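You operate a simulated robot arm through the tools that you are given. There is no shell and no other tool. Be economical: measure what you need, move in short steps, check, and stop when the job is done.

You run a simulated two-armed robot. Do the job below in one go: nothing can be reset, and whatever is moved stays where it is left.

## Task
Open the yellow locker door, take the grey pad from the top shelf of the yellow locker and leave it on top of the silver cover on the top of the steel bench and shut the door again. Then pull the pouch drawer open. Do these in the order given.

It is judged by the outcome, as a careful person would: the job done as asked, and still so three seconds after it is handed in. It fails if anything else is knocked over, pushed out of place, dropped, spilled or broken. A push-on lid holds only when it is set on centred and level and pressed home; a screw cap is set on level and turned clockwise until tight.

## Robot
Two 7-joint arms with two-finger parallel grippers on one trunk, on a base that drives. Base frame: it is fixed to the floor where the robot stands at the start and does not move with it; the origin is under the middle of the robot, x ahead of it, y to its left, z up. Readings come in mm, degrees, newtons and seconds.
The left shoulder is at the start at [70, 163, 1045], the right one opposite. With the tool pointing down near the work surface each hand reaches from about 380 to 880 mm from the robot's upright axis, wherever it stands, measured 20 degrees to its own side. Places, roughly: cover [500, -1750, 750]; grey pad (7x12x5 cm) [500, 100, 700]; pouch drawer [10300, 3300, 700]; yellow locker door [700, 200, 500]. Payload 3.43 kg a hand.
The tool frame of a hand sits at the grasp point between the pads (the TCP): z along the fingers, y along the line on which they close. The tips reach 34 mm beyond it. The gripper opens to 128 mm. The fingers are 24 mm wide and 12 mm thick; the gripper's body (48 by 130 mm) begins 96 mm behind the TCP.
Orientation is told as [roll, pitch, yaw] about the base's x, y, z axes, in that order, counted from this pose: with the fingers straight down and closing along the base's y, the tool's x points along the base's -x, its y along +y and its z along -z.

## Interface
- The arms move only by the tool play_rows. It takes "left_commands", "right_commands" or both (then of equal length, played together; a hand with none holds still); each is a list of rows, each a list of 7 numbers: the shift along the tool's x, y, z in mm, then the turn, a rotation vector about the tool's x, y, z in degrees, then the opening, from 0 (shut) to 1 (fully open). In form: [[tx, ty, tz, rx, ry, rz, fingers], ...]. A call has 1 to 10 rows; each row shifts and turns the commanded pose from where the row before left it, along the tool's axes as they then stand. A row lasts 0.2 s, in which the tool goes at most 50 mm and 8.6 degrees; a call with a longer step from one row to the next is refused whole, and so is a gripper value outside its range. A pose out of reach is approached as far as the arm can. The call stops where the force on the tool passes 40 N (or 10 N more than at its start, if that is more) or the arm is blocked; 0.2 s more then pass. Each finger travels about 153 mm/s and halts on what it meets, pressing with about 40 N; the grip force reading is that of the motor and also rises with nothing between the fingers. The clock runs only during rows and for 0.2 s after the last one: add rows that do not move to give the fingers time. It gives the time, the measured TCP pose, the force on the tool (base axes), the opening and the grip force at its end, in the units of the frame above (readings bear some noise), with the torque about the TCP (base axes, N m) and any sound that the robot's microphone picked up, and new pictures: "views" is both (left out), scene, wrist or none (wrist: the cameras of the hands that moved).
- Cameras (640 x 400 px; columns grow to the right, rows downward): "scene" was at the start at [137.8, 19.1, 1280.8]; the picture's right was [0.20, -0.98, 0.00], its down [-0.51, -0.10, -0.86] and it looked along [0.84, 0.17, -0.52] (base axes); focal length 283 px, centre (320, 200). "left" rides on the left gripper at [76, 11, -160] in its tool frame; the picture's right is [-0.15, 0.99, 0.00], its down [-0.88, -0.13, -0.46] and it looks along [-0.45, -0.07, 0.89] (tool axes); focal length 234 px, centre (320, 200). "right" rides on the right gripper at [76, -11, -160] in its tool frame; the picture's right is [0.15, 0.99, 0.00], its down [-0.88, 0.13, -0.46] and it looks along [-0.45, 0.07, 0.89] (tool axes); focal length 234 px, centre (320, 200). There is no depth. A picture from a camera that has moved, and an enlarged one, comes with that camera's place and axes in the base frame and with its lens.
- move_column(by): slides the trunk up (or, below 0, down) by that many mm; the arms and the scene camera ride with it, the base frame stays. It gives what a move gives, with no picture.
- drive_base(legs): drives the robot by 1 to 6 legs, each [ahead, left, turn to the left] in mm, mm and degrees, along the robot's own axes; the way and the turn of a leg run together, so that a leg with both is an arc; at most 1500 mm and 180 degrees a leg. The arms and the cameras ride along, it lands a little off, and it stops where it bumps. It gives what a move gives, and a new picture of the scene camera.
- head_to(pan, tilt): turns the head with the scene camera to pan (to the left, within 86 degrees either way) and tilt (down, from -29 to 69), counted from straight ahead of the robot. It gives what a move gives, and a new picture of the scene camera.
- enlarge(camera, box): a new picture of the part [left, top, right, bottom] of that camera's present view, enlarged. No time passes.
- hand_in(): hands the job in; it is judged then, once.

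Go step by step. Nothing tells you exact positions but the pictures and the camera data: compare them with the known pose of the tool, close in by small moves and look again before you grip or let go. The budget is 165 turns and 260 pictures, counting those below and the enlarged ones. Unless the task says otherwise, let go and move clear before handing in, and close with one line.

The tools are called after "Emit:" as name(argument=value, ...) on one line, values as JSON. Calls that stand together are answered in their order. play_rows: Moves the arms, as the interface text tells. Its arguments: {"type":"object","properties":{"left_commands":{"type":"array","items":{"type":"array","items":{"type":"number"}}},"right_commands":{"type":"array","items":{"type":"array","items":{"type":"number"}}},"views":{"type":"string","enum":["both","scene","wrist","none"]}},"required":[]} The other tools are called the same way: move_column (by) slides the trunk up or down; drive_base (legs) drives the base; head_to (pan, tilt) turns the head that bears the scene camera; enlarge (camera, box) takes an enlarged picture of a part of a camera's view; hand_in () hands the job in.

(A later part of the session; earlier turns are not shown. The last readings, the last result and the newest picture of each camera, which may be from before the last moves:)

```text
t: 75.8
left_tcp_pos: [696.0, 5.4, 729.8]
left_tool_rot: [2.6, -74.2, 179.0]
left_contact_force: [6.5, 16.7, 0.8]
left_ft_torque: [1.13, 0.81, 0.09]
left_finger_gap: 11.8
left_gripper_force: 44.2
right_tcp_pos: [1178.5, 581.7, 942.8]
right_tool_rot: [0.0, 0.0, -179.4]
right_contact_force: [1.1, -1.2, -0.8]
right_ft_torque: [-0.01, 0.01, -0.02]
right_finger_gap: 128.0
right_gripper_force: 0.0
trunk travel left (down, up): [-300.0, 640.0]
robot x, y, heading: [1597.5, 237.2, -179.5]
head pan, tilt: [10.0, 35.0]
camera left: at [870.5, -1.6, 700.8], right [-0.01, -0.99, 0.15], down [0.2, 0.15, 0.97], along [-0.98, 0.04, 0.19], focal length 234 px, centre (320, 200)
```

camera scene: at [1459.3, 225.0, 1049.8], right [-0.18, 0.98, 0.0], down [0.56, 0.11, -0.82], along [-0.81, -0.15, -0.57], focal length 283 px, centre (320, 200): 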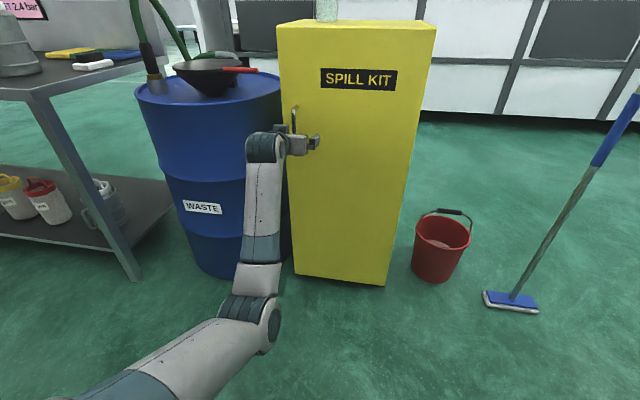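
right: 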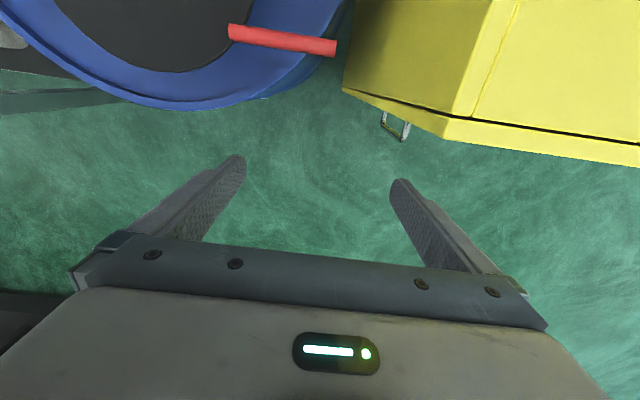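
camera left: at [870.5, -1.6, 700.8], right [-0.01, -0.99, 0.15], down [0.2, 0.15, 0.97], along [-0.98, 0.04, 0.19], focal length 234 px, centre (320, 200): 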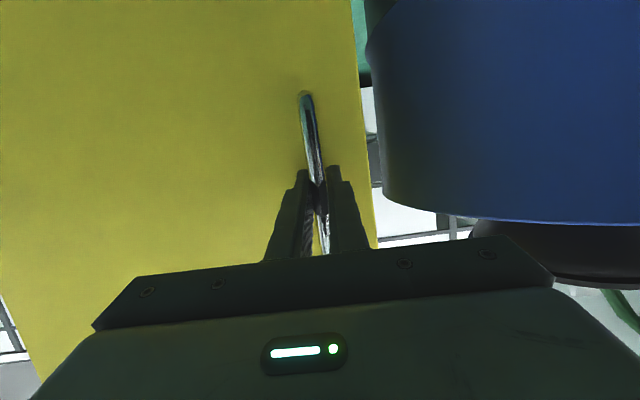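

The bar is gripped. I pull gently along the door's arc, turning the hand with it.

Emit:
play_rows(left_commands=[[4, -3, -14.5, -2.4, 0, -0.7, 0], [8.3, -6, -28.6, -4.8, 0, -1.4, 0], [8.3, -6, -28.6, -4.8, 0, -1.4, 0]], views="both")

```text
t: 76.7
left_tcp_pos: [771.9, 23.7, 730.5]
left_tool_rot: [2.3, -74.5, -168.1]
left_contact_force: [-4.2, 13.2, 12.6]
left_ft_torque: [1.09, -0.41, -0.14]
left_finger_gap: 11.8
left_gripper_force: 44.8
right_tcp_pos: [1178.9, 582.2, 941.9]
right_tool_rot: [0.1, -0.1, -179.4]
right_contact_force: [0.3, -0.2, 0.0]
right_ft_torque: [-0.02, -0.01, 0.04]
right_finger_gap: 127.8
right_gripper_force: 0.1
trunk travel left (down, up): [-300.0, 640.0]
robot x, y, heading: [1596.6, 239.0, -179.4]
head pan, tilt: [10.0, 35.0]
camera scene: at [1460.0, 226.1, 1050.0], right [-0.18, 0.98, 0.0], down [0.56, 0.1, -0.82], along [-0.81, -0.15, -0.57], focal length 283 px, centre (320, 200)
camera left: at [942.6, 55.4, 700.0], right [0.2, -0.97, 0.15], down [0.16, 0.19, 0.97], along [-0.97, -0.17, 0.2], focal length 234 px, centre (320, 200)
```

scene: 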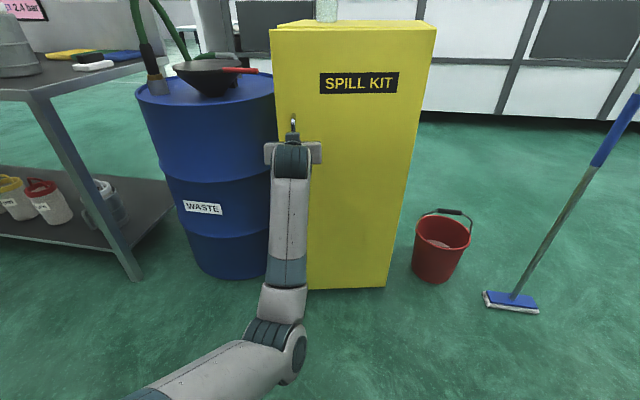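
left: 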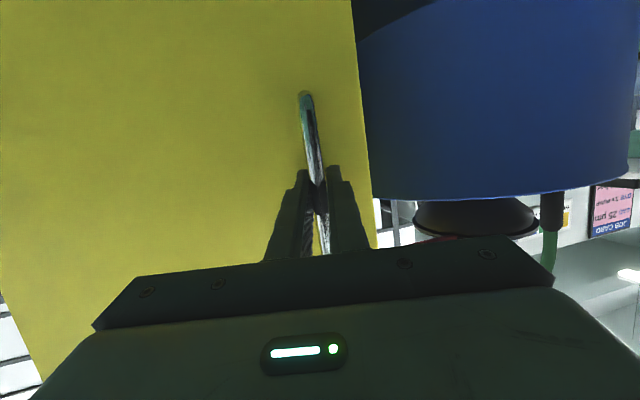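

The door swings open with little force. Continue along the arc.

Emit:
play_rows(left_commands=[[8.3, -6, -28.6, -4.8, 0, -1.4, 0], [8.3, -6, -28.6, -4.8, 0, -1.4, 0], [8.3, -6, -28.6, -4.8, 0, -1.4, 0], [8.3, -6, -28.6, -4.8, 0, -1.4, 0]], views="scene")

```text
t: 77.2
left_tcp_pos: [802.0, 37.6, 729.1]
left_tool_rot: [3.9, -74.5, -162.8]
left_contact_force: [-7.4, 12.0, -8.7]
left_ft_torque: [0.58, 1.64, 0.18]
left_finger_gap: 12.4
left_gripper_force: 45.0
right_tcp_pos: [1179.5, 582.7, 942.2]
right_tool_rot: [0.0, 0.0, -179.7]
right_contact_force: [0.2, -0.6, 1.2]
right_ft_torque: [0.05, 0.02, 0.04]
right_finger_gap: 127.9
right_gripper_force: 0.2
trunk travel left (down, up): [-300.0, 640.0]
robot x, y, heading: [1597.2, 241.3, -179.8]
head pan, tilt: [10.0, 35.0]
stopped in row 2 (left hand): the force on the tool passed its limit (the readings are from after the stop); the commanded pose is now the measured one
camera scene: at [1458.5, 225.7, 1049.3], right [-0.18, 0.98, 0.0], down [0.56, 0.1, -0.82], along [-0.81, -0.15, -0.57], focal length 283 px, centre (320, 200)
```

scene: 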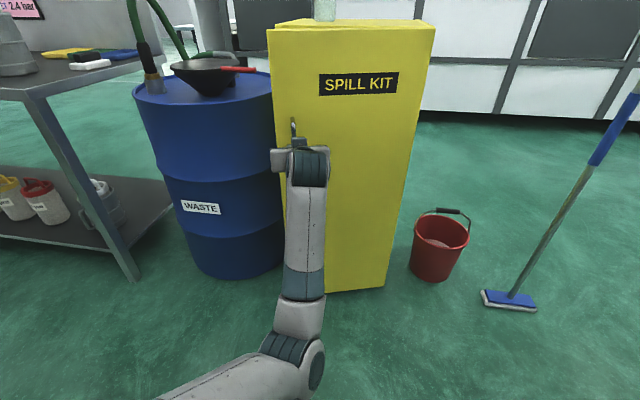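

Emit:
play_rows(left_commands=[[4.2, -2.6, -14.4, -2.4, 0, -0.7, 0], [4.2, -2.6, -14.4, -2.4, 0, -0.7, 0], [4.2, -2.6, -14.4, -2.4, 0, -0.7, 0], [4.2, -2.6, -14.4, -2.4, 0, -0.7, 0], [4.2, -2.6, -14.4, -2.4, 0, -0.7, 0], [4.2, -2.6, -14.4, -2.4, 0, -0.7, 0]], views="scene")

```text
t: 77.5
left_tcp_pos: [802.7, 37.0, 728.9]
left_tool_rot: [6.6, -74.4, -164.1]
left_contact_force: [-8.0, 14.4, -14.5]
left_ft_torque: [0.9, 0.83, 0.02]
left_finger_gap: 12.1
left_gripper_force: 44.8
right_tcp_pos: [1181.2, 584.5, 941.8]
right_tool_rot: [0.0, -0.1, -180.0]
right_contact_force: [0.1, -0.7, 0.1]
right_ft_torque: [0.05, -0.01, -0.04]
right_finger_gap: 127.9
right_gripper_force: 0.1
trunk travel left (down, up): [-300.0, 640.0]
robot x, y, heading: [1595.2, 240.8, -179.9]
head pan, tilt: [10.0, 35.0]
stopped in row 1 (left hand): the force on the tool passed its limit (the readings are from after the stop); the commanded pose is now the measured one
camera scene: at [1457.7, 226.9, 1049.3], right [-0.17, 0.98, 0.0], down [0.57, 0.1, -0.82], along [-0.81, -0.14, -0.57], focal length 283 px, centre (320, 200)
```

scene: 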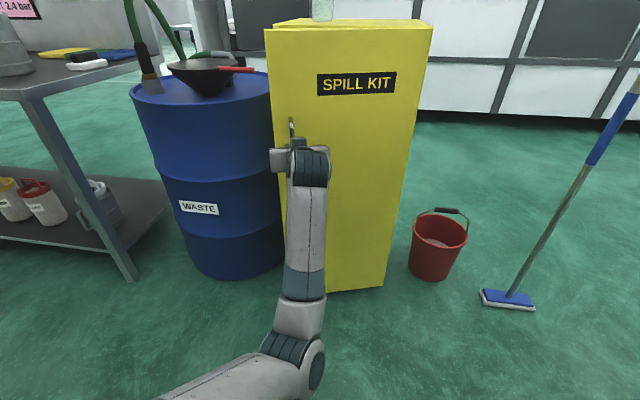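

The door is open ~17° but the arm is at its limit. I use a small base move (back and right) while holding the handle to open it a bit more.

Emit:
drive_base(legs=[[-25, -9, 2], [-25, -11, 2]])

```text
t: 78.3
left_tcp_pos: [807.5, 41.4, 730.8]
left_tool_rot: [6.2, -74.4, -164.2]
left_contact_force: [-2.6, 5.2, -8.6]
left_ft_torque: [1.24, 0.23, -0.09]
left_finger_gap: 12.4
left_gripper_force: 45.4
right_tcp_pos: [1185.0, 584.2, 943.0]
right_tool_rot: [-0.1, -0.1, -179.7]
right_contact_force: [0.6, -1.1, 0.6]
right_ft_torque: [-0.02, 0.02, 0.03]
right_finger_gap: 128.2
right_gripper_force: 0.1
trunk travel left (down, up): [-300.0, 640.0]
robot x, y, heading: [1599.8, 245.7, -179.8]
head pan, tilt: [10.0, 35.0]
stopped in leg 1: the force on the tool passed its limit (the readings are from after the stop); the commanded pose is now the measured one
camera scene: at [1463.6, 228.7, 1049.8], right [-0.18, 0.98, 0.0], down [0.57, 0.1, -0.82], along [-0.81, -0.15, -0.57], focal length 283 px, centre (320, 200)
```

scene: 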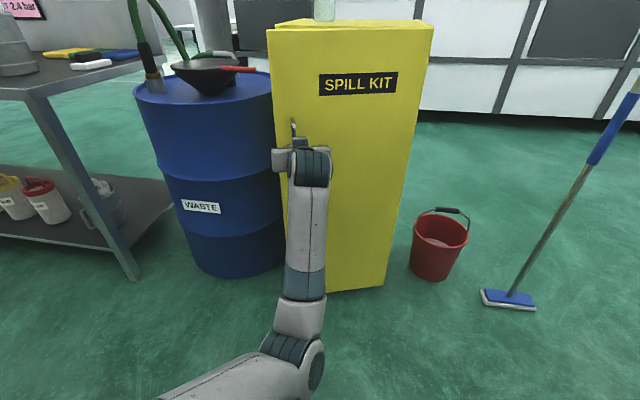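

Forces build up from the twisted grip, so I open slightly to relax and re-check.

Emit:
play_rows(left_commands=[[0, 0, 0, 0, 0, 0, 0.3], [0, 0, 0, 0, 0, 0, 0.3]], views="both")

```text
t: 78.9
left_tcp_pos: [808.6, 39.2, 732.5]
left_tool_rot: [6.6, -74.7, -164.5]
left_contact_force: [-0.5, 0.4, 0.2]
left_ft_torque: [0.02, 0.02, -0.01]
left_finger_gap: 38.2
left_gripper_force: 0.2
right_tcp_pos: [1185.7, 584.3, 942.9]
right_tool_rot: [0.0, -0.1, -179.4]
right_contact_force: [0.0, 0.7, 0.3]
right_ft_torque: [-0.03, 0.0, 0.05]
right_finger_gap: 128.1
right_gripper_force: 0.1
trunk travel left (down, up): [-300.0, 640.0]
robot x, y, heading: [1603.7, 243.3, -179.4]
head pan, tilt: [10.0, 35.0]
camera scene: at [1464.7, 228.5, 1049.9], right [-0.18, 0.98, 0.0], down [0.56, 0.1, -0.82], along [-0.81, -0.15, -0.57], focal length 283 px, centre (320, 200)
camera left: at [974.9, 92.5, 702.6], right [0.33, -0.93, 0.17], down [0.13, 0.23, 0.96], along [-0.93, -0.3, 0.2], focal length 234 px, centre (320, 200)
```

scene: 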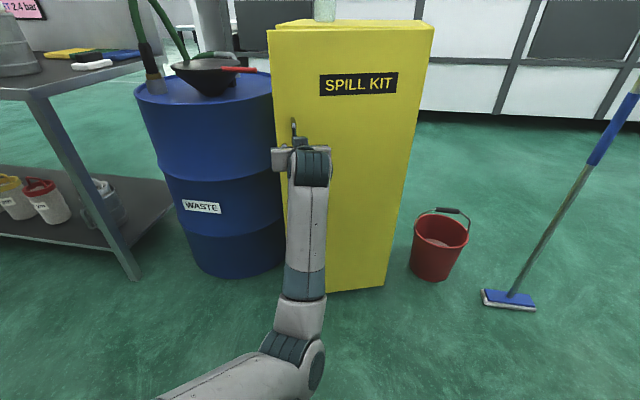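
left: 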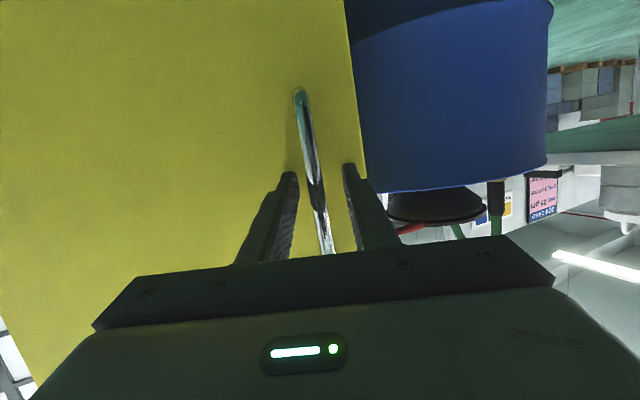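

The grip is over-rotated a little, and the base turn I added was pushing the hand sideways. Re-grip and pull back with the base, no turn.

Emit:
play_rows(left_commands=[[0, 0, 0, 0, 0, 0, 0], [0, 0, 0, 0, 0, 0, 0]], views="none")

Emit:
drive_base(legs=[[-27, -13, 0], [-26, -15, 0]])

```text
t: 79.5
left_tcp_pos: [807.7, 40.7, 732.6]
left_tool_rot: [6.3, -74.6, -164.2]
left_contact_force: [-3.5, 6.6, -0.4]
left_ft_torque: [1.12, 0.41, -0.01]
left_finger_gap: 12.3
left_gripper_force: 45.4
right_tcp_pos: [1185.3, 585.2, 942.3]
right_tool_rot: [0.0, -0.1, -179.6]
right_contact_force: [1.9, 0.4, 0.2]
right_ft_torque: [-0.04, -0.02, -0.01]
right_finger_gap: 128.1
right_gripper_force: 0.2
trunk travel left (down, up): [-300.0, 640.0]
robot x, y, heading: [1601.3, 244.0, -179.5]
head pan, tilt: [10.0, 35.0]
```

```text
t: 80.8
left_tcp_pos: [860.4, 74.3, 731.7]
left_tool_rot: [6.9, -74.7, -165.0]
left_contact_force: [-21.8, 28.1, 3.1]
left_ft_torque: [0.7, 1.17, 0.19]
left_finger_gap: 12.3
left_gripper_force: 44.9
right_tcp_pos: [1238.6, 616.7, 940.4]
right_tool_rot: [0.2, 0.0, -179.5]
right_contact_force: [-0.1, 0.0, 0.5]
right_ft_torque: [-0.02, -0.02, 0.05]
right_finger_gap: 128.0
right_gripper_force: 0.1
trunk travel left (down, up): [-300.0, 640.0]
robot x, y, heading: [1658.4, 270.7, -179.6]
head pan, tilt: [10.0, 35.0]
camera scene: at [1516.8, 260.7, 1049.6], right [-0.18, 0.98, 0.0], down [0.57, 0.1, -0.82], along [-0.8, -0.15, -0.57], focal length 283 px, centre (320, 200)
```

scene: 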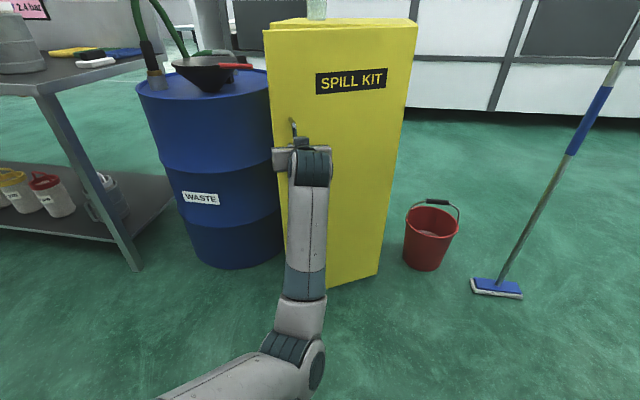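

The door is now about 29° open. Continue with more sideways motion.

Emit:
drive_base(legs=[[-15, -20, 0], [-18, -18, 0]])

```text
t: 82.0
left_tcp_pos: [896.0, 104.1, 733.5]
left_tool_rot: [5.8, -74.6, -163.9]
left_contact_force: [26.9, -25.7, -9.8]
left_ft_torque: [0.89, 0.84, 0.23]
left_finger_gap: 12.3
left_gripper_force: 45.0
right_tcp_pos: [1272.3, 650.2, 944.4]
right_tool_rot: [-0.1, 0.0, -179.6]
right_contact_force: [0.0, -0.4, -0.7]
right_ft_torque: [0.0, 0.0, 0.0]
right_finger_gap: 128.1
right_gripper_force: 0.0
trunk travel left (down, up): [-300.0, 640.0]
robot x, y, heading: [1694.3, 310.8, -179.5]
head pan, tilt: [10.0, 35.0]
camera scene: at [1552.2, 293.5, 1049.8], right [-0.18, 0.98, 0.0], down [0.56, 0.11, -0.82], along [-0.81, -0.15, -0.57], focal length 283 px, centre (320, 200)
```

scene: 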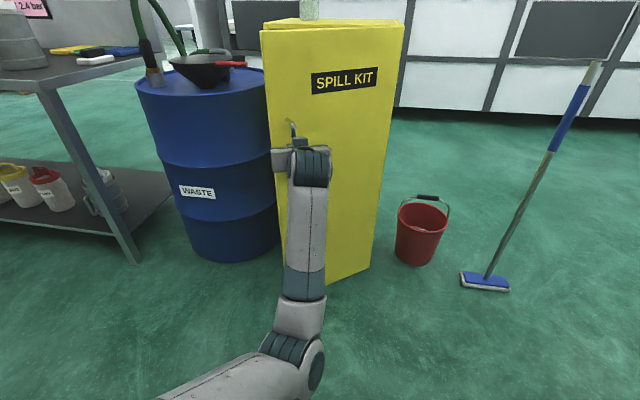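

Emit:
drive_base(legs=[[-20, -15, 0], [-17, -18, 0]])

Emit:
play_rows(left_commands=[[0, 0, 0, 0, 0, 0, 0.3], [0, 0, 0, 0, 0, 0, 0.3]], views="wrist")

```text
t: 83.2
left_tcp_pos: [930.2, 143.4, 732.1]
left_tool_rot: [6.9, -74.7, -165.0]
left_contact_force: [-25.5, 19.8, 5.7]
left_ft_torque: [0.81, 1.03, 0.08]
left_finger_gap: 12.4
left_gripper_force: 44.9
right_tcp_pos: [1306.5, 687.3, 940.5]
right_tool_rot: [0.2, 0.0, -179.7]
right_contact_force: [-0.2, 0.2, -0.2]
right_ft_torque: [-0.02, 0.0, 0.05]
right_finger_gap: 128.2
right_gripper_force: 0.0
trunk travel left (down, up): [-300.0, 640.0]
robot x, y, heading: [1723.7, 342.5, -179.8]
head pan, tilt: [10.0, 35.0]
camera scene: at [1586.1, 330.7, 1049.7], right [-0.18, 0.98, 0.0], down [0.57, 0.1, -0.82], along [-0.81, -0.15, -0.57], focal length 283 px, centre (320, 200)
```

scene: 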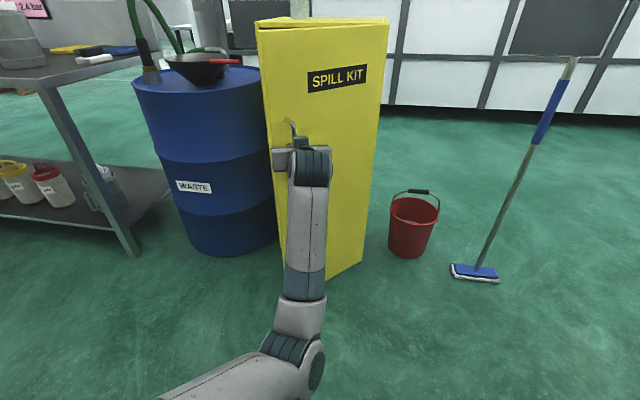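

```text
t: 83.8
left_tcp_pos: [931.1, 141.5, 734.0]
left_tool_rot: [6.3, -74.8, -164.5]
left_contact_force: [-0.2, 0.1, -0.5]
left_ft_torque: [0.0, -0.02, -0.03]
left_finger_gap: 38.4
left_gripper_force: 0.1
right_tcp_pos: [1308.2, 684.6, 942.8]
right_tool_rot: [0.0, -0.1, -179.7]
right_contact_force: [0.8, 0.1, 0.2]
right_ft_torque: [0.02, -0.02, -0.01]
right_finger_gap: 128.2
right_gripper_force: 0.1
trunk travel left (down, up): [-300.0, 640.0]
robot x, y, heading: [1724.5, 344.8, -179.7]
head pan, tilt: [10.0, 35.0]
camera left: at [1096.9, 193.8, 702.5], right [0.33, -0.93, 0.17], down [0.14, 0.23, 0.96], along [-0.93, -0.29, 0.2], focal length 234 px, centre (320, 200)
```

left: 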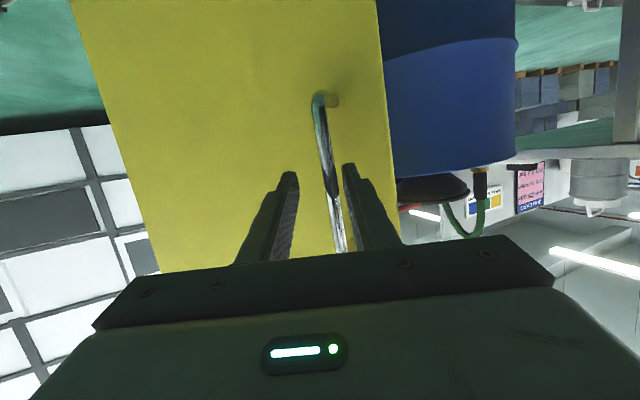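

Door is ~46° open. I release, retreat, then use the closed hand inside the door's free edge to push it to ~90°.

Emit:
play_rows(left_commands=[[0, 0, 0, 0, 0, 0, 0.8], [0, 0, 0, 0, 0, 0, 0.8], [0, 0, 0, 0, 0, 0, 0.8]], views="none")

Emit:
drive_base(legs=[[-110, -30, 0], [0, 220, 0]])

Emit:
play_rows(left_commands=[[0, 0, 0, 0, 0, 0, 0], [0, 0, 0, 0, 0, 0, 0], [0, 0, 0, 0, 0, 0, 0], [0, 0, 0, 0, 0, 0, 0]], views="wrist")

```text
t: 84.6
left_tcp_pos: [930.5, 140.2, 733.2]
left_tool_rot: [6.5, -74.9, -164.4]
left_contact_force: [-1.2, 0.8, -0.3]
left_ft_torque: [0.0, 0.01, 0.0]
left_finger_gap: 102.4
left_gripper_force: 0.0
right_tcp_pos: [1308.6, 684.6, 943.2]
right_tool_rot: [0.0, -0.2, -179.7]
right_contact_force: [-0.1, -0.2, -0.1]
right_ft_torque: [0.01, 0.01, -0.03]
right_finger_gap: 128.0
right_gripper_force: 0.1
trunk travel left (down, up): [-300.0, 640.0]
robot x, y, heading: [1726.9, 345.6, -179.7]
head pan, tilt: [10.0, 35.0]
```

```text
t: 87.1
left_tcp_pos: [1042.5, -35.8, 732.9]
left_tool_rot: [6.3, -74.8, -164.8]
left_contact_force: [-0.9, -0.5, -0.1]
left_ft_torque: [0.04, 0.01, 0.0]
left_finger_gap: 102.6
left_gripper_force: 0.1
right_tcp_pos: [1426.0, 503.7, 942.9]
right_tool_rot: [0.0, -0.1, 179.8]
right_contact_force: [-0.4, 0.2, 0.7]
right_ft_torque: [0.03, 0.01, 0.03]
right_finger_gap: 128.1
right_gripper_force: 0.0
trunk travel left (down, up): [-300.0, 640.0]
robot x, y, heading: [1838.4, 161.8, 180.0]
head pan, tilt: [10.0, 35.0]
camera scene: at [1701.1, 144.1, 1049.8], right [-0.17, 0.99, 0.0], down [0.57, 0.1, -0.82], along [-0.81, -0.14, -0.57], focal length 283 px, centre (320, 200)
```

scene: 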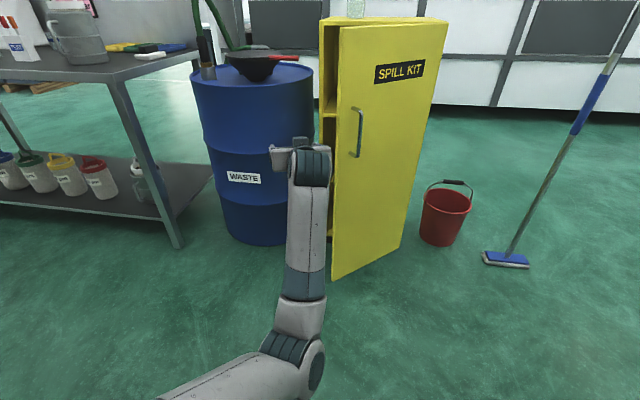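

```text
t: 88.1
left_tcp_pos: [1043.3, -36.6, 734.5]
left_tool_rot: [6.6, -74.8, -165.1]
left_contact_force: [0.1, -0.6, 0.1]
left_ft_torque: [0.01, 0.0, 0.0]
left_finger_gap: 0.1
left_gripper_force: 32.7
right_tcp_pos: [1425.1, 504.2, 942.4]
right_tool_rot: [0.0, 0.0, 179.7]
right_contact_force: [-0.1, -0.3, -0.3]
right_ft_torque: [0.01, -0.01, -0.02]
right_finger_gap: 128.1
right_gripper_force: 0.2
trunk travel left (down, up): [-300.0, 640.0]
robot x, y, heading: [1839.7, 158.8, 179.6]
head pan, tilt: [10.0, 35.0]
camera left: at [1209.3, 15.2, 702.5], right [0.32, -0.93, 0.17], down [0.14, 0.22, 0.96], along [-0.94, -0.28, 0.2], focal length 234 px, centre (320, 200)
```

left: 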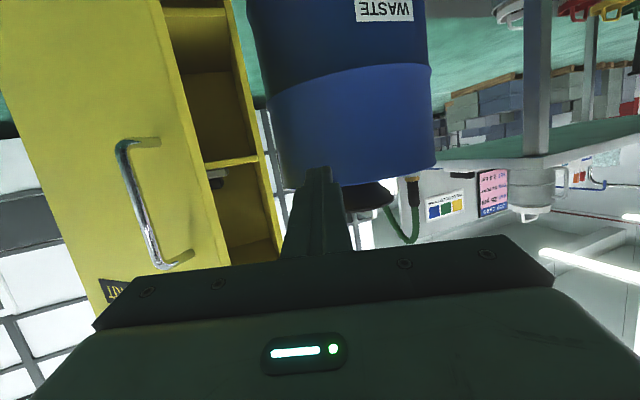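

I can see the pad on the upper shelf. I straighten the hand, move it beyond the door's edge and sweep it to the right.

Emit:
play_rows(left_commands=[[0, 0, 0, 6.4, 0, 1.8, 0], [0, 0, 0, 6.4, 0, 1.8, 0], [0, 0, 0, 6.4, 0, 1.8, 0]], views="none")

Emit:
drive_base(legs=[[165, 0, 0], [0, -120, 0]])

```text
t: 88.9
left_tcp_pos: [1043.1, -37.2, 732.3]
left_tool_rot: [6.6, -74.2, 174.8]
left_contact_force: [0.3, 0.4, -0.5]
left_ft_torque: [-0.01, -0.01, 0.05]
left_finger_gap: 0.0
left_gripper_force: 32.8
right_tcp_pos: [1426.9, 503.3, 943.6]
right_tool_rot: [0.1, -0.1, 179.6]
right_contact_force: [0.3, 0.2, -0.5]
right_ft_torque: [-0.01, -0.01, 0.0]
right_finger_gap: 127.8
right_gripper_force: 0.1
trunk travel left (down, up): [-300.0, 640.0]
robot x, y, heading: [1836.7, 156.6, 179.8]
head pan, tilt: [10.0, 35.0]
```

```text
t: 91.2
left_tcp_pos: [875.8, 81.4, 732.8]
left_tool_rot: [6.5, -74.2, 174.9]
left_contact_force: [6.8, -4.8, -0.1]
left_ft_torque: [0.12, 0.28, -0.5]
left_finger_gap: 0.0
left_gripper_force: 33.1
right_tcp_pos: [1259.1, 622.3, 943.4]
right_tool_rot: [0.1, -0.1, 179.8]
right_contact_force: [-0.1, 0.1, 0.7]
right_ft_torque: [0.0, 0.0, 0.0]
right_finger_gap: 128.1
right_gripper_force: 0.1
trunk travel left (down, up): [-300.0, 640.0]
robot x, y, heading: [1670.6, 273.9, 179.7]
head pan, tilt: [10.0, 35.0]
camera scene: at [1533.5, 262.3, 1049.8], right [-0.17, 0.99, 0.0], down [0.56, 0.1, -0.82], along [-0.81, -0.14, -0.57], focal length 283 px, centre (320, 200)
```

scene: 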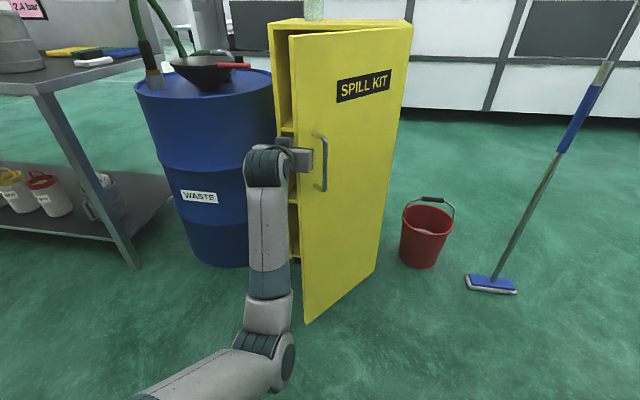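

Contact with light force. Keep sweeping right.

Emit:
drive_base(legs=[[0, -120, 0], [-20, -110, 0]])

```text
t: 92.0
left_tcp_pos: [878.0, 84.5, 734.1]
left_tool_rot: [6.4, -74.2, 176.1]
left_contact_force: [4.5, -4.2, 2.6]
left_ft_torque: [0.12, 0.01, -0.37]
left_finger_gap: 0.0
left_gripper_force: 32.7
right_tcp_pos: [1256.1, 634.5, 942.4]
right_tool_rot: [0.1, -0.1, -180.0]
right_contact_force: [-0.6, -0.9, -0.1]
right_ft_torque: [0.0, 0.01, 0.0]
right_finger_gap: 128.0
right_gripper_force: 0.0
trunk travel left (down, up): [-300.0, 640.0]
robot x, y, heading: [1671.8, 295.6, -179.9]
head pan, tilt: [10.0, 35.0]
stopped in leg 1: the force on the tool passed its limit (the readings are from after the stop); the commanded pose is now the measured one
camera scene: at [1534.0, 276.4, 1050.0], right [-0.17, 0.98, 0.0], down [0.56, 0.1, -0.82], along [-0.81, -0.14, -0.57], focal length 283 px, centre (320, 200)
```

scene: 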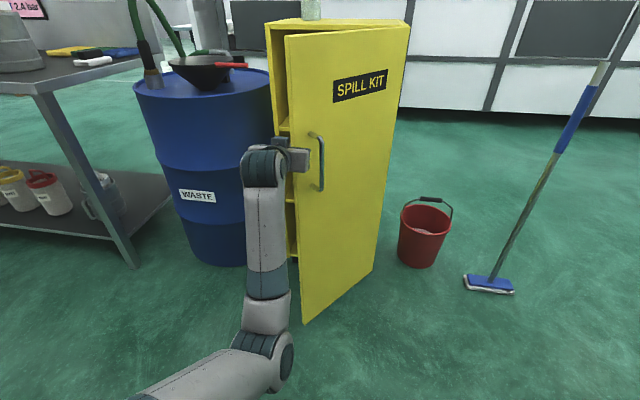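

The door edge is catching on the palm; I back up 70 mm so the fingers do the pushing, then sweep.

Emit:
drive_base(legs=[[-70, 10, 0], [0, -60, 0]])

```text
t: 93.6
left_tcp_pos: [947.8, 136.6, 731.4]
left_tool_rot: [6.8, -74.1, 175.8]
left_contact_force: [0.2, 0.6, 0.0]
left_ft_torque: [-0.05, 0.01, 0.06]
left_finger_gap: 0.3
left_gripper_force: 32.5
right_tcp_pos: [1326.0, 686.0, 942.6]
right_tool_rot: [0.1, -0.1, -180.0]
right_contact_force: [-0.6, 0.6, 0.2]
right_ft_torque: [-0.04, -0.02, -0.03]
right_finger_gap: 128.2
right_gripper_force: 0.0
trunk travel left (down, up): [-300.0, 640.0]
robot x, y, heading: [1742.2, 340.0, -180.0]
head pan, tilt: [10.0, 35.0]
camera scene: at [1603.4, 328.2, 1049.8], right [-0.17, 0.98, 0.0], down [0.56, 0.1, -0.82], along [-0.81, -0.14, -0.57], focal length 283 px, centre (320, 200)
```

scene: 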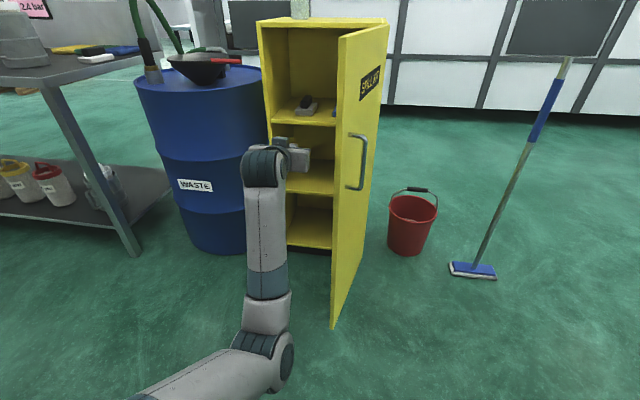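

The door has swung to about 65–70°. Push further.

Emit:
drive_base(legs=[[0, -80, 0], [0, -80, 0]])

Emit:
enlarge(camera="scene", box=[220, 0, 420, 200])

```text
t: 95.3
left_tcp_pos: [947.1, 299.5, 732.8]
left_tool_rot: [6.7, -74.2, 175.5]
left_contact_force: [-0.7, 0.2, 0.6]
left_ft_torque: [0.03, 0.0, 0.02]
left_finger_gap: 0.0
left_gripper_force: 33.1
right_tcp_pos: [1328.0, 846.8, 942.0]
right_tool_rot: [0.1, -0.2, 179.8]
right_contact_force: [0.0, 0.1, -0.3]
right_ft_torque: [-0.02, 0.0, -0.01]
right_finger_gap: 128.0
right_gripper_force: 0.1
trunk travel left (down, up): [-300.0, 640.0]
robot x, y, heading: [1741.3, 501.8, 179.9]
head pan, tilt: [10.0, 35.0]
camera scene: at [1603.6, 488.0, 1049.8], right [-0.17, 0.99, 0.0], down [0.57, 0.1, -0.82], along [-0.81, -0.14, -0.57], focal length 283 px, centre (320, 200)
```

scene: 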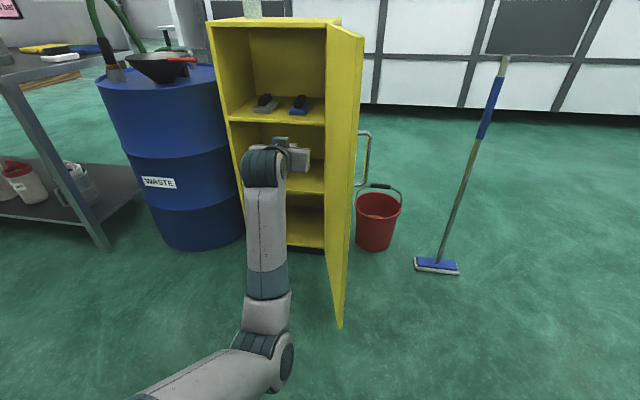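

```text
2.00 times, centred on (320, 100) of scene
camera zoom: at [1603.6, 488.0, 1049.8], right [-0.17, 0.99, 0.0], down [0.57, 0.1, -0.82], along [-0.81, -0.14, -0.57], focal length 565 px, centre (320, 400)
```

zoom: 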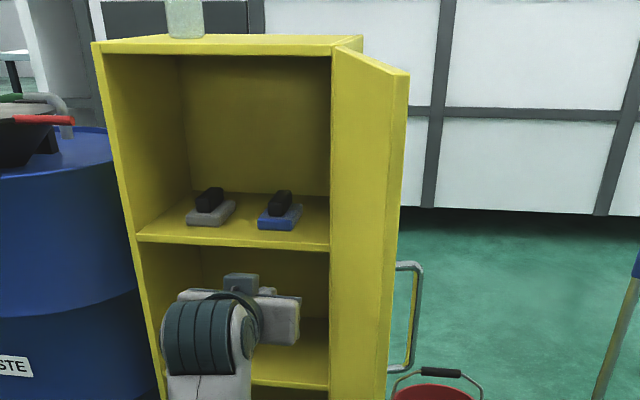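

The door stands fully open. The grey pad (with a black grip) is the left of two on the shelf, about (520, 80, 715). I line the left hand up with it.

Emit:
drive_base(legs=[[0, 218, 0], [170, 0, 0]])

Emit:
play_rows(left_commands=[[0, 0, 0, 0, 0, 0, 0.75], [0, 0, 0, 0, 0, 0, 0.75], [0, 0, 0, 0, 0, 0, 0.75]], views="both")

```text
t: 98.0
left_tcp_pos: [778.9, 73.7, 732.1]
left_tool_rot: [6.5, -74.0, 176.0]
left_contact_force: [-0.2, -0.2, -0.5]
left_ft_torque: [0.01, -0.03, 0.01]
left_finger_gap: 0.0
left_gripper_force: 33.1
right_tcp_pos: [1157.6, 623.1, 942.0]
right_tool_rot: [0.2, -0.1, -179.9]
right_contact_force: [-1.0, 0.6, -0.2]
right_ft_torque: [0.02, 0.01, 0.02]
right_finger_gap: 128.0
right_gripper_force: 0.0
trunk travel left (down, up): [-300.0, 640.0]
robot x, y, heading: [1571.2, 280.6, -180.1]
head pan, tilt: [10.0, 35.0]
camera scene: at [1434.4, 266.2, 1049.6], right [-0.17, 0.98, 0.0], down [0.57, 0.1, -0.82], along [-0.81, -0.14, -0.57], focal length 283 px, centre (320, 200)
```

scene: 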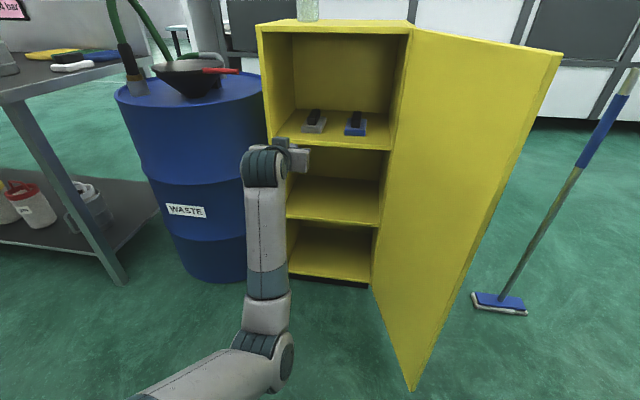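

```text
t: 98.8
left_tcp_pos: [778.7, 74.4, 732.1]
left_tool_rot: [6.5, -74.0, 176.0]
left_contact_force: [0.4, -0.9, -1.3]
left_ft_torque: [0.05, 0.02, -0.01]
left_finger_gap: 95.7
left_gripper_force: 0.1
right_tcp_pos: [1157.5, 624.8, 943.7]
right_tool_rot: [0.1, -0.3, -179.9]
right_contact_force: [-0.6, -0.1, -0.3]
right_ft_torque: [0.01, -0.01, -0.01]
right_finger_gap: 128.2
right_gripper_force: 0.1
trunk travel left (down, up): [-300.0, 640.0]
robot x, y, heading: [1571.7, 277.6, -179.7]
head pan, tilt: [10.0, 35.0]
camera scene: at [1435.2, 266.2, 1049.8], right [-0.17, 0.98, 0.0], down [0.56, 0.1, -0.82], along [-0.81, -0.14, -0.57], focal length 283 px, centre (320, 200)
camera left: at [954.0, 68.6, 703.4], right [0.0, -0.99, 0.17], down [0.19, 0.17, 0.97], along [-0.98, 0.03, 0.19], focal length 234 px, centre (320, 200)
```

scene: 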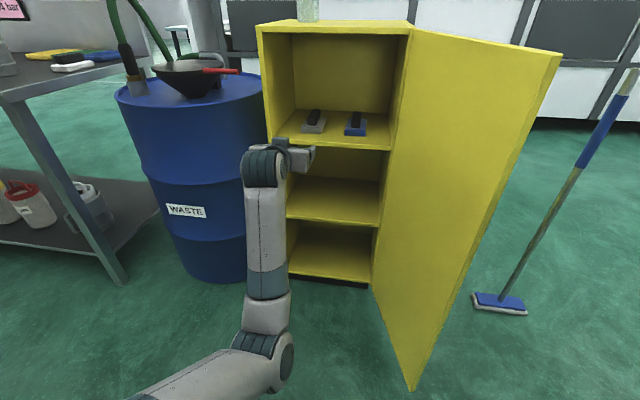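
left: 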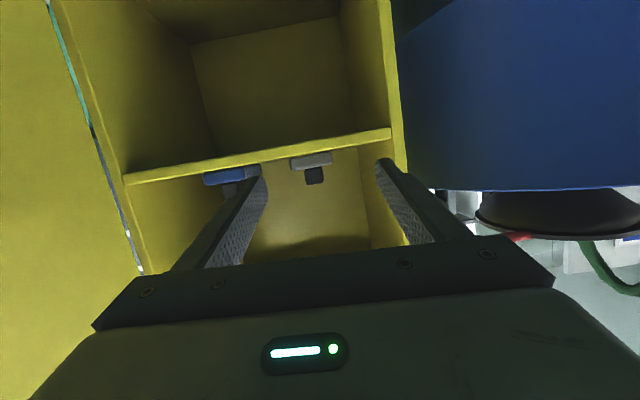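

The grey pad's grip is centred near y = 83, z 725–754, pad centre x ≈ 526. I extend and raise the arm a bit first so the base stays clear of the open door.

Emit:
play_rows(left_commands=[[-14, -3, 27, 0, 0, 0, 0.75], [-14, -3, 27, 0, 0, 0, 0.75], [-13, -3, 27, 0, 0, 0, 0.75]], views="wrist")

```text
t: 99.7
left_tcp_pos: [690.3, 80.6, 749.1]
left_tool_rot: [6.5, -74.1, 176.1]
left_contact_force: [-0.3, 0.6, 0.0]
left_ft_torque: [-0.02, -0.02, 0.02]
left_finger_gap: 95.8
left_gripper_force: 0.1
right_tcp_pos: [1157.1, 624.0, 941.9]
right_tool_rot: [0.1, -0.2, -179.9]
right_contact_force: [0.3, 0.1, 0.5]
right_ft_torque: [0.0, 0.0, -0.01]
right_finger_gap: 127.9
right_gripper_force: 0.0
trunk travel left (down, up): [-300.0, 640.0]
robot x, y, heading: [1570.9, 282.5, -180.1]
head pan, tilt: [10.0, 35.0]
camera left: at [864.4, 75.8, 721.0], right [0.0, -0.99, 0.17], down [0.19, 0.17, 0.97], along [-0.98, 0.03, 0.19], focal length 234 px, centre (320, 200)
```

left: 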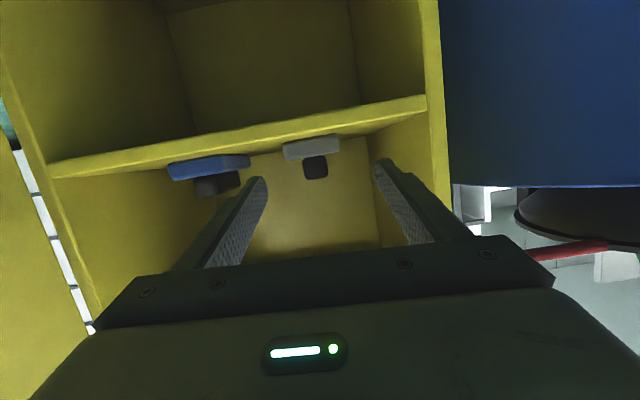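

Aligned. I drive 145 mm forward and look again.

Emit:
drive_base(legs=[[100, -2, 0], [42, 0, 0]])

Emit:
play_rows(left_commands=[[4, 0, 1, 0, 0, 0, 0.75]], views="wrist")

Emit:
enlarge(camera="scene", box=[220, 40, 420, 200])

```text
t: 101.3
left_tcp_pos: [545.8, 82.2, 748.5]
left_tool_rot: [6.4, -74.1, 176.1]
left_contact_force: [0.1, -0.4, -0.6]
left_ft_torque: [0.01, 0.01, 0.01]
left_finger_gap: 96.0
left_gripper_force: 0.2
right_tcp_pos: [1014.5, 625.7, 942.6]
right_tool_rot: [0.0, -0.1, -179.9]
right_contact_force: [-0.7, 0.1, -0.2]
right_ft_torque: [0.0, -0.05, 0.02]
right_finger_gap: 127.8
right_gripper_force: 0.1
trunk travel left (down, up): [-300.0, 640.0]
robot x, y, heading: [1428.5, 282.9, -179.9]
head pan, tilt: [10.0, 35.0]
camera scene: at [1291.9, 267.9, 1049.6], right [-0.18, 0.98, 0.0], down [0.57, 0.1, -0.82], along [-0.81, -0.14, -0.57], focal length 283 px, centre (320, 200)
```

scene: 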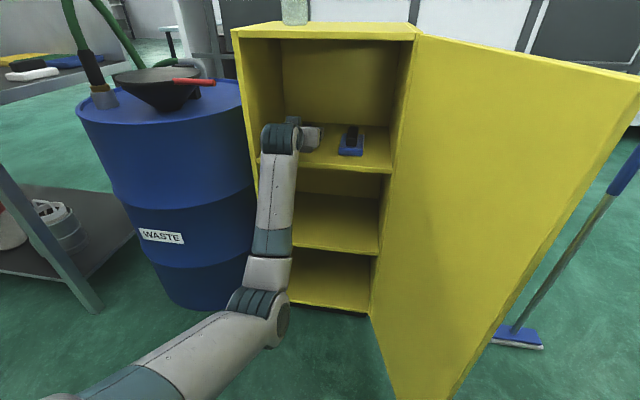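

```text
t: 101.7
left_tcp_pos: [547.8, 82.3, 743.6]
left_tool_rot: [6.5, -74.1, 176.1]
left_contact_force: [-0.8, -0.3, -0.3]
left_ft_torque: [0.0, 0.01, 0.01]
left_finger_gap: 96.3
left_gripper_force: 0.1
right_tcp_pos: [1015.3, 626.2, 943.7]
right_tool_rot: [0.1, -0.1, -179.8]
right_contact_force: [0.2, 0.7, -0.2]
right_ft_torque: [0.01, 0.0, 0.04]
right_finger_gap: 128.0
right_gripper_force: 0.1
trunk travel left (down, up): [-300.0, 640.0]
robot x, y, heading: [1431.3, 282.7, -180.0]
head pan, tilt: [10.0, 35.0]
camera left: at [722.6, 76.3, 717.1], right [0.0, -0.99, 0.17], down [0.19, 0.17, 0.97], along [-0.98, 0.03, 0.19], focal length 234 px, centre (320, 200)
```

left: 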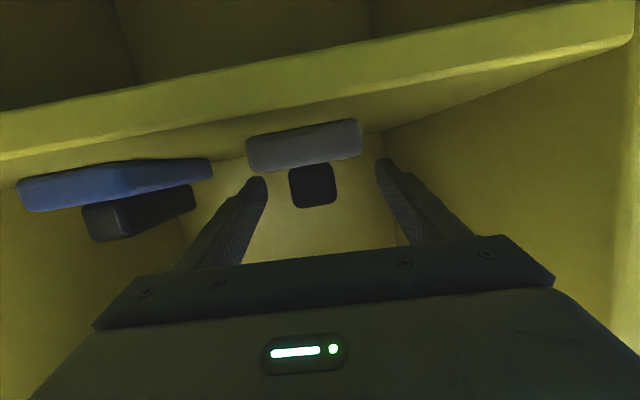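

```text
2.50 times, centred on (320, 120) of scene
camera zoom: at [1292.8, 267.8, 1049.7], right [-0.18, 0.98, 0.0], down [0.57, 0.1, -0.82], along [-0.81, -0.14, -0.57], focal length 707 px, centre (320, 400)
```

zoom: 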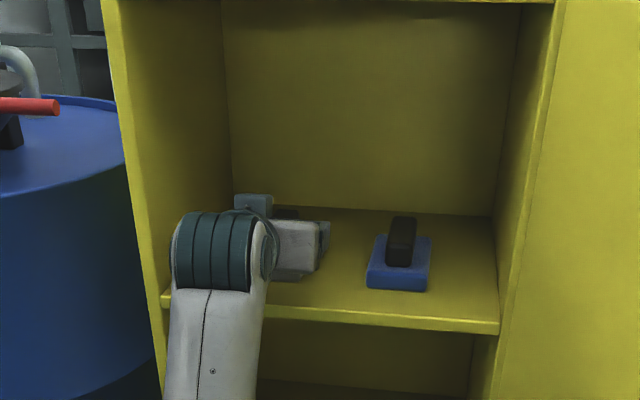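

The fingers straddle the black grip; close on it.

Emit:
play_rows(left_commands=[[-2, -2, 6, 0, 0, 0, 0.75], [0, 0, 0, 0, 0, 0, 0.4], [0, 0, 0, 0, 0, 0, 0.1], [0, 0, 0, 0, 0, 0, 0], [0, 0, 0, 0, 0, 0, 0]], views="wrist")

```text
t: 102.9
left_tcp_pos: [541.8, 82.8, 746.3]
left_tool_rot: [6.5, -74.2, 176.0]
left_contact_force: [-1.8, -0.1, 3.9]
left_ft_torque: [0.13, 0.3, 0.06]
left_finger_gap: 29.3
left_gripper_force: 39.5
right_tcp_pos: [1016.0, 625.6, 942.5]
right_tool_rot: [0.1, -0.2, -179.8]
right_contact_force: [0.4, 0.3, 0.0]
right_ft_torque: [0.04, -0.03, 0.01]
right_finger_gap: 127.9
right_gripper_force: 0.0
trunk travel left (down, up): [-300.0, 640.0]
robot x, y, heading: [1429.7, 281.0, -179.8]
head pan, tilt: [10.0, 35.0]
camera left: at [716.2, 77.4, 717.5], right [0.0, -0.99, 0.17], down [0.19, 0.17, 0.97], along [-0.98, 0.03, 0.19], focal length 234 px, centre (320, 200)
```

left: 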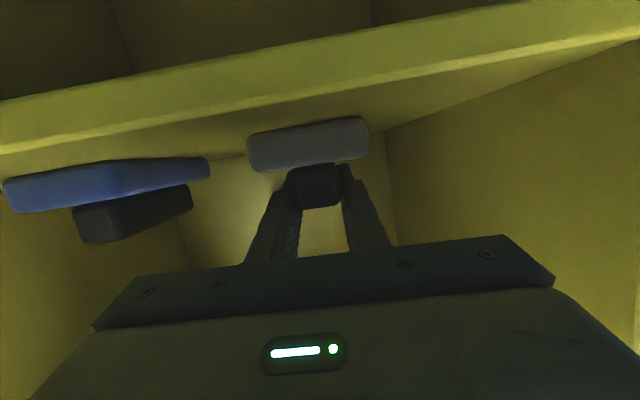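

The pad's grip is held firmly (29 mm). Lift it with the trunk and back out.

Emit:
move_column(by=60)

Emit:
drive_base(legs=[[-250, 0, 0], [-220, 0, 0]])

Emit:
enlarge(camera="left", box=[0, 0, 640, 400])

Emit:
head_to(pan=50, tilt=25)

```text
t: 103.9
left_tcp_pos: [540.7, 82.4, 804.4]
left_tool_rot: [6.5, -74.1, 176.1]
left_contact_force: [-0.3, -0.5, -0.9]
left_ft_torque: [0.03, 0.01, 0.0]
left_finger_gap: 29.4
left_gripper_force: 39.9
right_tcp_pos: [1014.5, 626.5, 1002.1]
right_tool_rot: [0.1, -0.2, -179.9]
right_contact_force: [-0.9, -0.2, 0.4]
right_ft_torque: [0.0, 0.01, -0.05]
right_finger_gap: 128.0
right_gripper_force: 0.0
trunk travel left (down, up): [-360.0, 580.0]
robot x, y, heading: [1431.6, 282.7, -179.9]
head pan, tilt: [10.0, 35.0]
```

```text
t: 106.9
left_tcp_pos: [981.1, 81.2, 802.4]
left_tool_rot: [6.3, -73.9, 176.3]
left_contact_force: [-0.3, 0.6, 0.1]
left_ft_torque: [-0.02, 0.03, 0.0]
left_finger_gap: 29.4
left_gripper_force: 39.9
right_tcp_pos: [1452.2, 625.8, 1002.8]
right_tool_rot: [0.2, -0.2, -179.7]
right_contact_force: [0.1, -0.2, -0.2]
right_ft_torque: [0.01, -0.06, -0.01]
right_finger_gap: 128.0
right_gripper_force: 0.1
trunk travel left (down, up): [-360.0, 580.0]
robot x, y, heading: [1871.8, 284.0, -179.9]
head pan, tilt: [10.0, 35.0]
stopped in leg 2: the robot was blocked; the commanded pose is now the measured one
camera scene: at [1731.6, 268.7, 1109.6], right [-0.18, 0.98, 0.0], down [0.57, 0.1, -0.82], along [-0.8, -0.15, -0.57], focal length 283 px, centre (320, 200)
```

scene: 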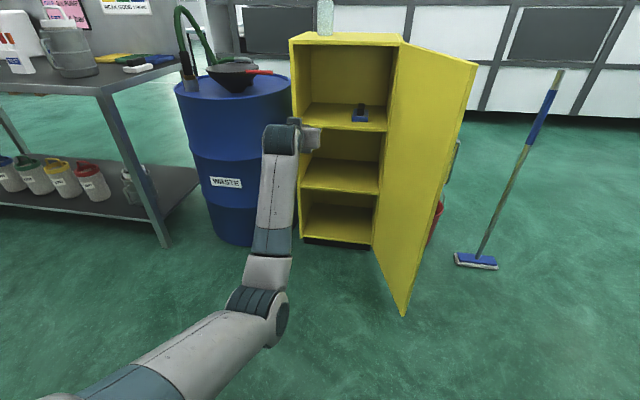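

```text
1.00 times, centred on (320, 200) of left
camera zoom: at [1156.0, 76.4, 774.9], right [0.0, -0.99, 0.17], down [0.19, 0.17, 0.97], along [-0.98, 0.03, 0.19], focal length 234 px, centre (320, 200)
```

zoom: 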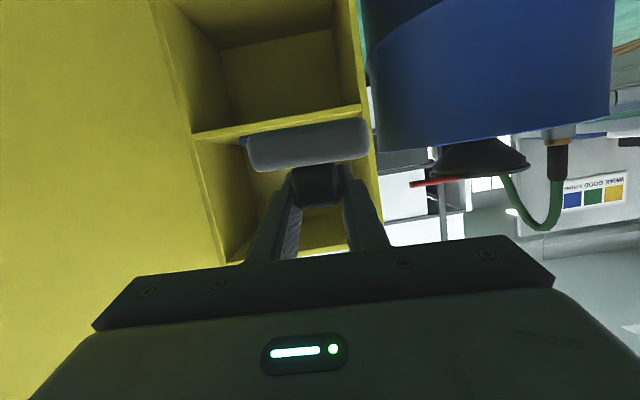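

```text
t: 108.0
left_tcp_pos: [982.3, 81.8, 806.6]
left_tool_rot: [6.5, -74.1, 176.3]
left_contact_force: [-0.2, -0.4, -0.7]
left_ft_torque: [-0.02, -0.03, 0.03]
left_finger_gap: 29.2
left_gripper_force: 39.9
right_tcp_pos: [1453.6, 625.2, 1002.6]
right_tool_rot: [0.1, -0.3, -179.7]
right_contact_force: [-0.2, -0.1, 0.4]
right_ft_torque: [-0.03, -0.03, -0.01]
right_finger_gap: 128.0
right_gripper_force: 0.0
trunk travel left (down, up): [-360.0, 580.0]
robot x, y, heading: [1872.7, 286.4, -179.8]
head pan, tilt: [50.0, 25.0]
camera scene: at [1760.8, 213.4, 1125.5], right [-0.77, 0.64, 0.0], down [0.27, 0.33, -0.91], along [-0.58, -0.7, -0.42], focal length 283 px, centre (320, 200)
```

scene: 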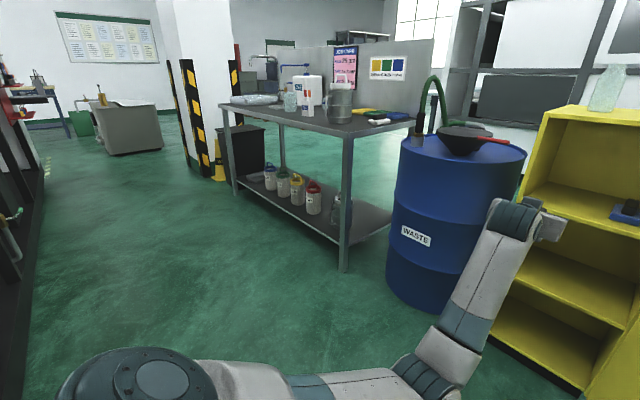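

Something is just behind me (the rack), so I move forward a bit and slide left along the corridor to the bench.

Emit:
drive_base(legs=[[50, 0, 0], [0, 1200, 0], [0, 500, 0]])

Emit:
head_to(pan=20, tilt=25)

```text
t: 117.2
left_tcp_pos: [901.0, -1601.5, 804.9]
left_tool_rot: [6.2, -74.1, 174.7]
left_contact_force: [0.2, -0.6, -0.7]
left_ft_torque: [0.0, 0.03, 0.02]
left_finger_gap: 29.1
left_gripper_force: 40.4
right_tcp_pos: [1390.7, -1072.3, 1003.1]
right_tool_rot: [0.1, -0.3, 178.5]
right_contact_force: [0.4, -0.2, 0.5]
right_ft_torque: [0.05, -0.01, 0.01]
right_finger_gap: 128.1
right_gripper_force: 0.1
trunk travel left (down, up): [-360.0, 580.0]
robot x, y, heading: [1793.4, -1425.8, 178.6]
head pan, tilt: [50.0, 25.0]
camera scene: at [1682.5, -1493.8, 1125.5], right [-0.75, 0.66, 0.0], down [0.28, 0.32, -0.91], along [-0.6, -0.68, -0.42], focal length 283 px, centre (320, 200)
```

scene: 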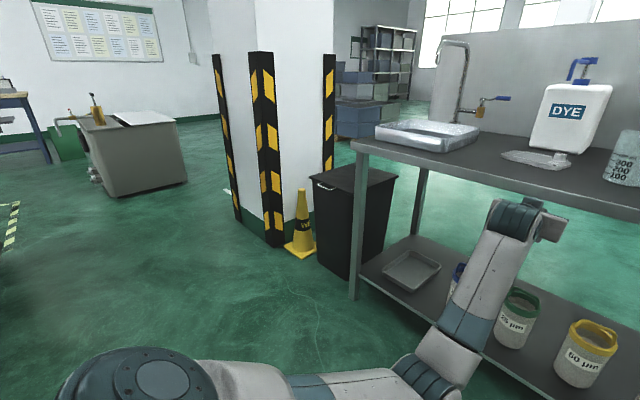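

```text
t: 118.2
left_tcp_pos: [898.9, -1601.2, 805.0]
left_tool_rot: [6.4, -73.9, 174.6]
left_contact_force: [0.7, -0.3, -0.6]
left_ft_torque: [0.0, 0.0, -0.02]
left_finger_gap: 29.4
left_gripper_force: 39.7
right_tcp_pos: [1389.2, -1070.6, 1004.8]
right_tool_rot: [0.1, -0.3, 178.4]
right_contact_force: [-0.3, -0.3, 1.1]
right_ft_torque: [0.05, -0.01, -0.02]
right_finger_gap: 127.9
right_gripper_force: 0.1
trunk travel left (down, up): [-360.0, 580.0]
robot x, y, heading: [1797.1, -1428.5, 178.3]
head pan, tilt: [20.0, 25.0]
camera scene: at [1656.2, -1453.6, 1125.5], right [-0.32, 0.95, 0.0], down [0.4, 0.13, -0.91], along [-0.86, -0.29, -0.42], focal length 283 px, centre (320, 200)
```

scene: 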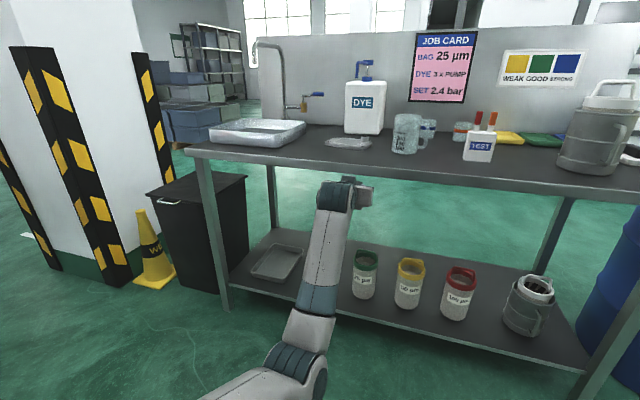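

Emit:
enlarge(camera="scene", box=[190, 80, 430, 200])

Emit:
enlarge(camera="scene", box=[400, 60, 640, 200])

```text
2.67 times, centred on (310, 140) of scene
camera zoom: at [1656.2, -1453.6, 1125.5], right [-0.32, 0.95, 0.0], down [0.4, 0.13, -0.91], along [-0.86, -0.29, -0.42], focal length 754 px, centre (347, 360)
```

zoom: 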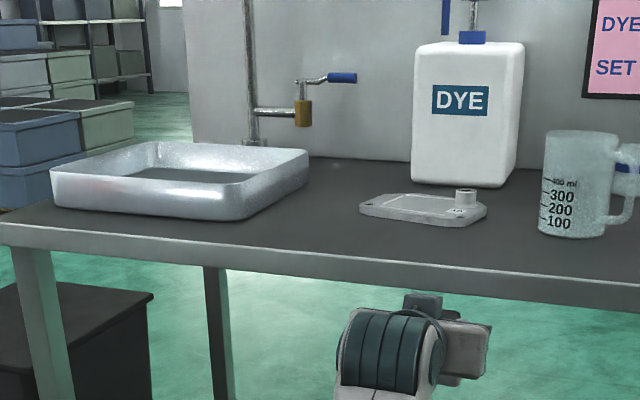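

```text
2.67 times, centred on (520, 130) of scene
camera zoom: at [1656.2, -1453.6, 1125.5], right [-0.32, 0.95, 0.0], down [0.4, 0.13, -0.91], along [-0.86, -0.29, -0.42], focal length 754 px, centre (-213, 387)
```

zoom: 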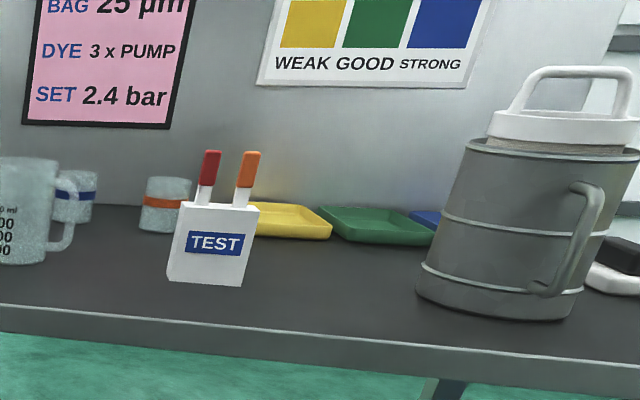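

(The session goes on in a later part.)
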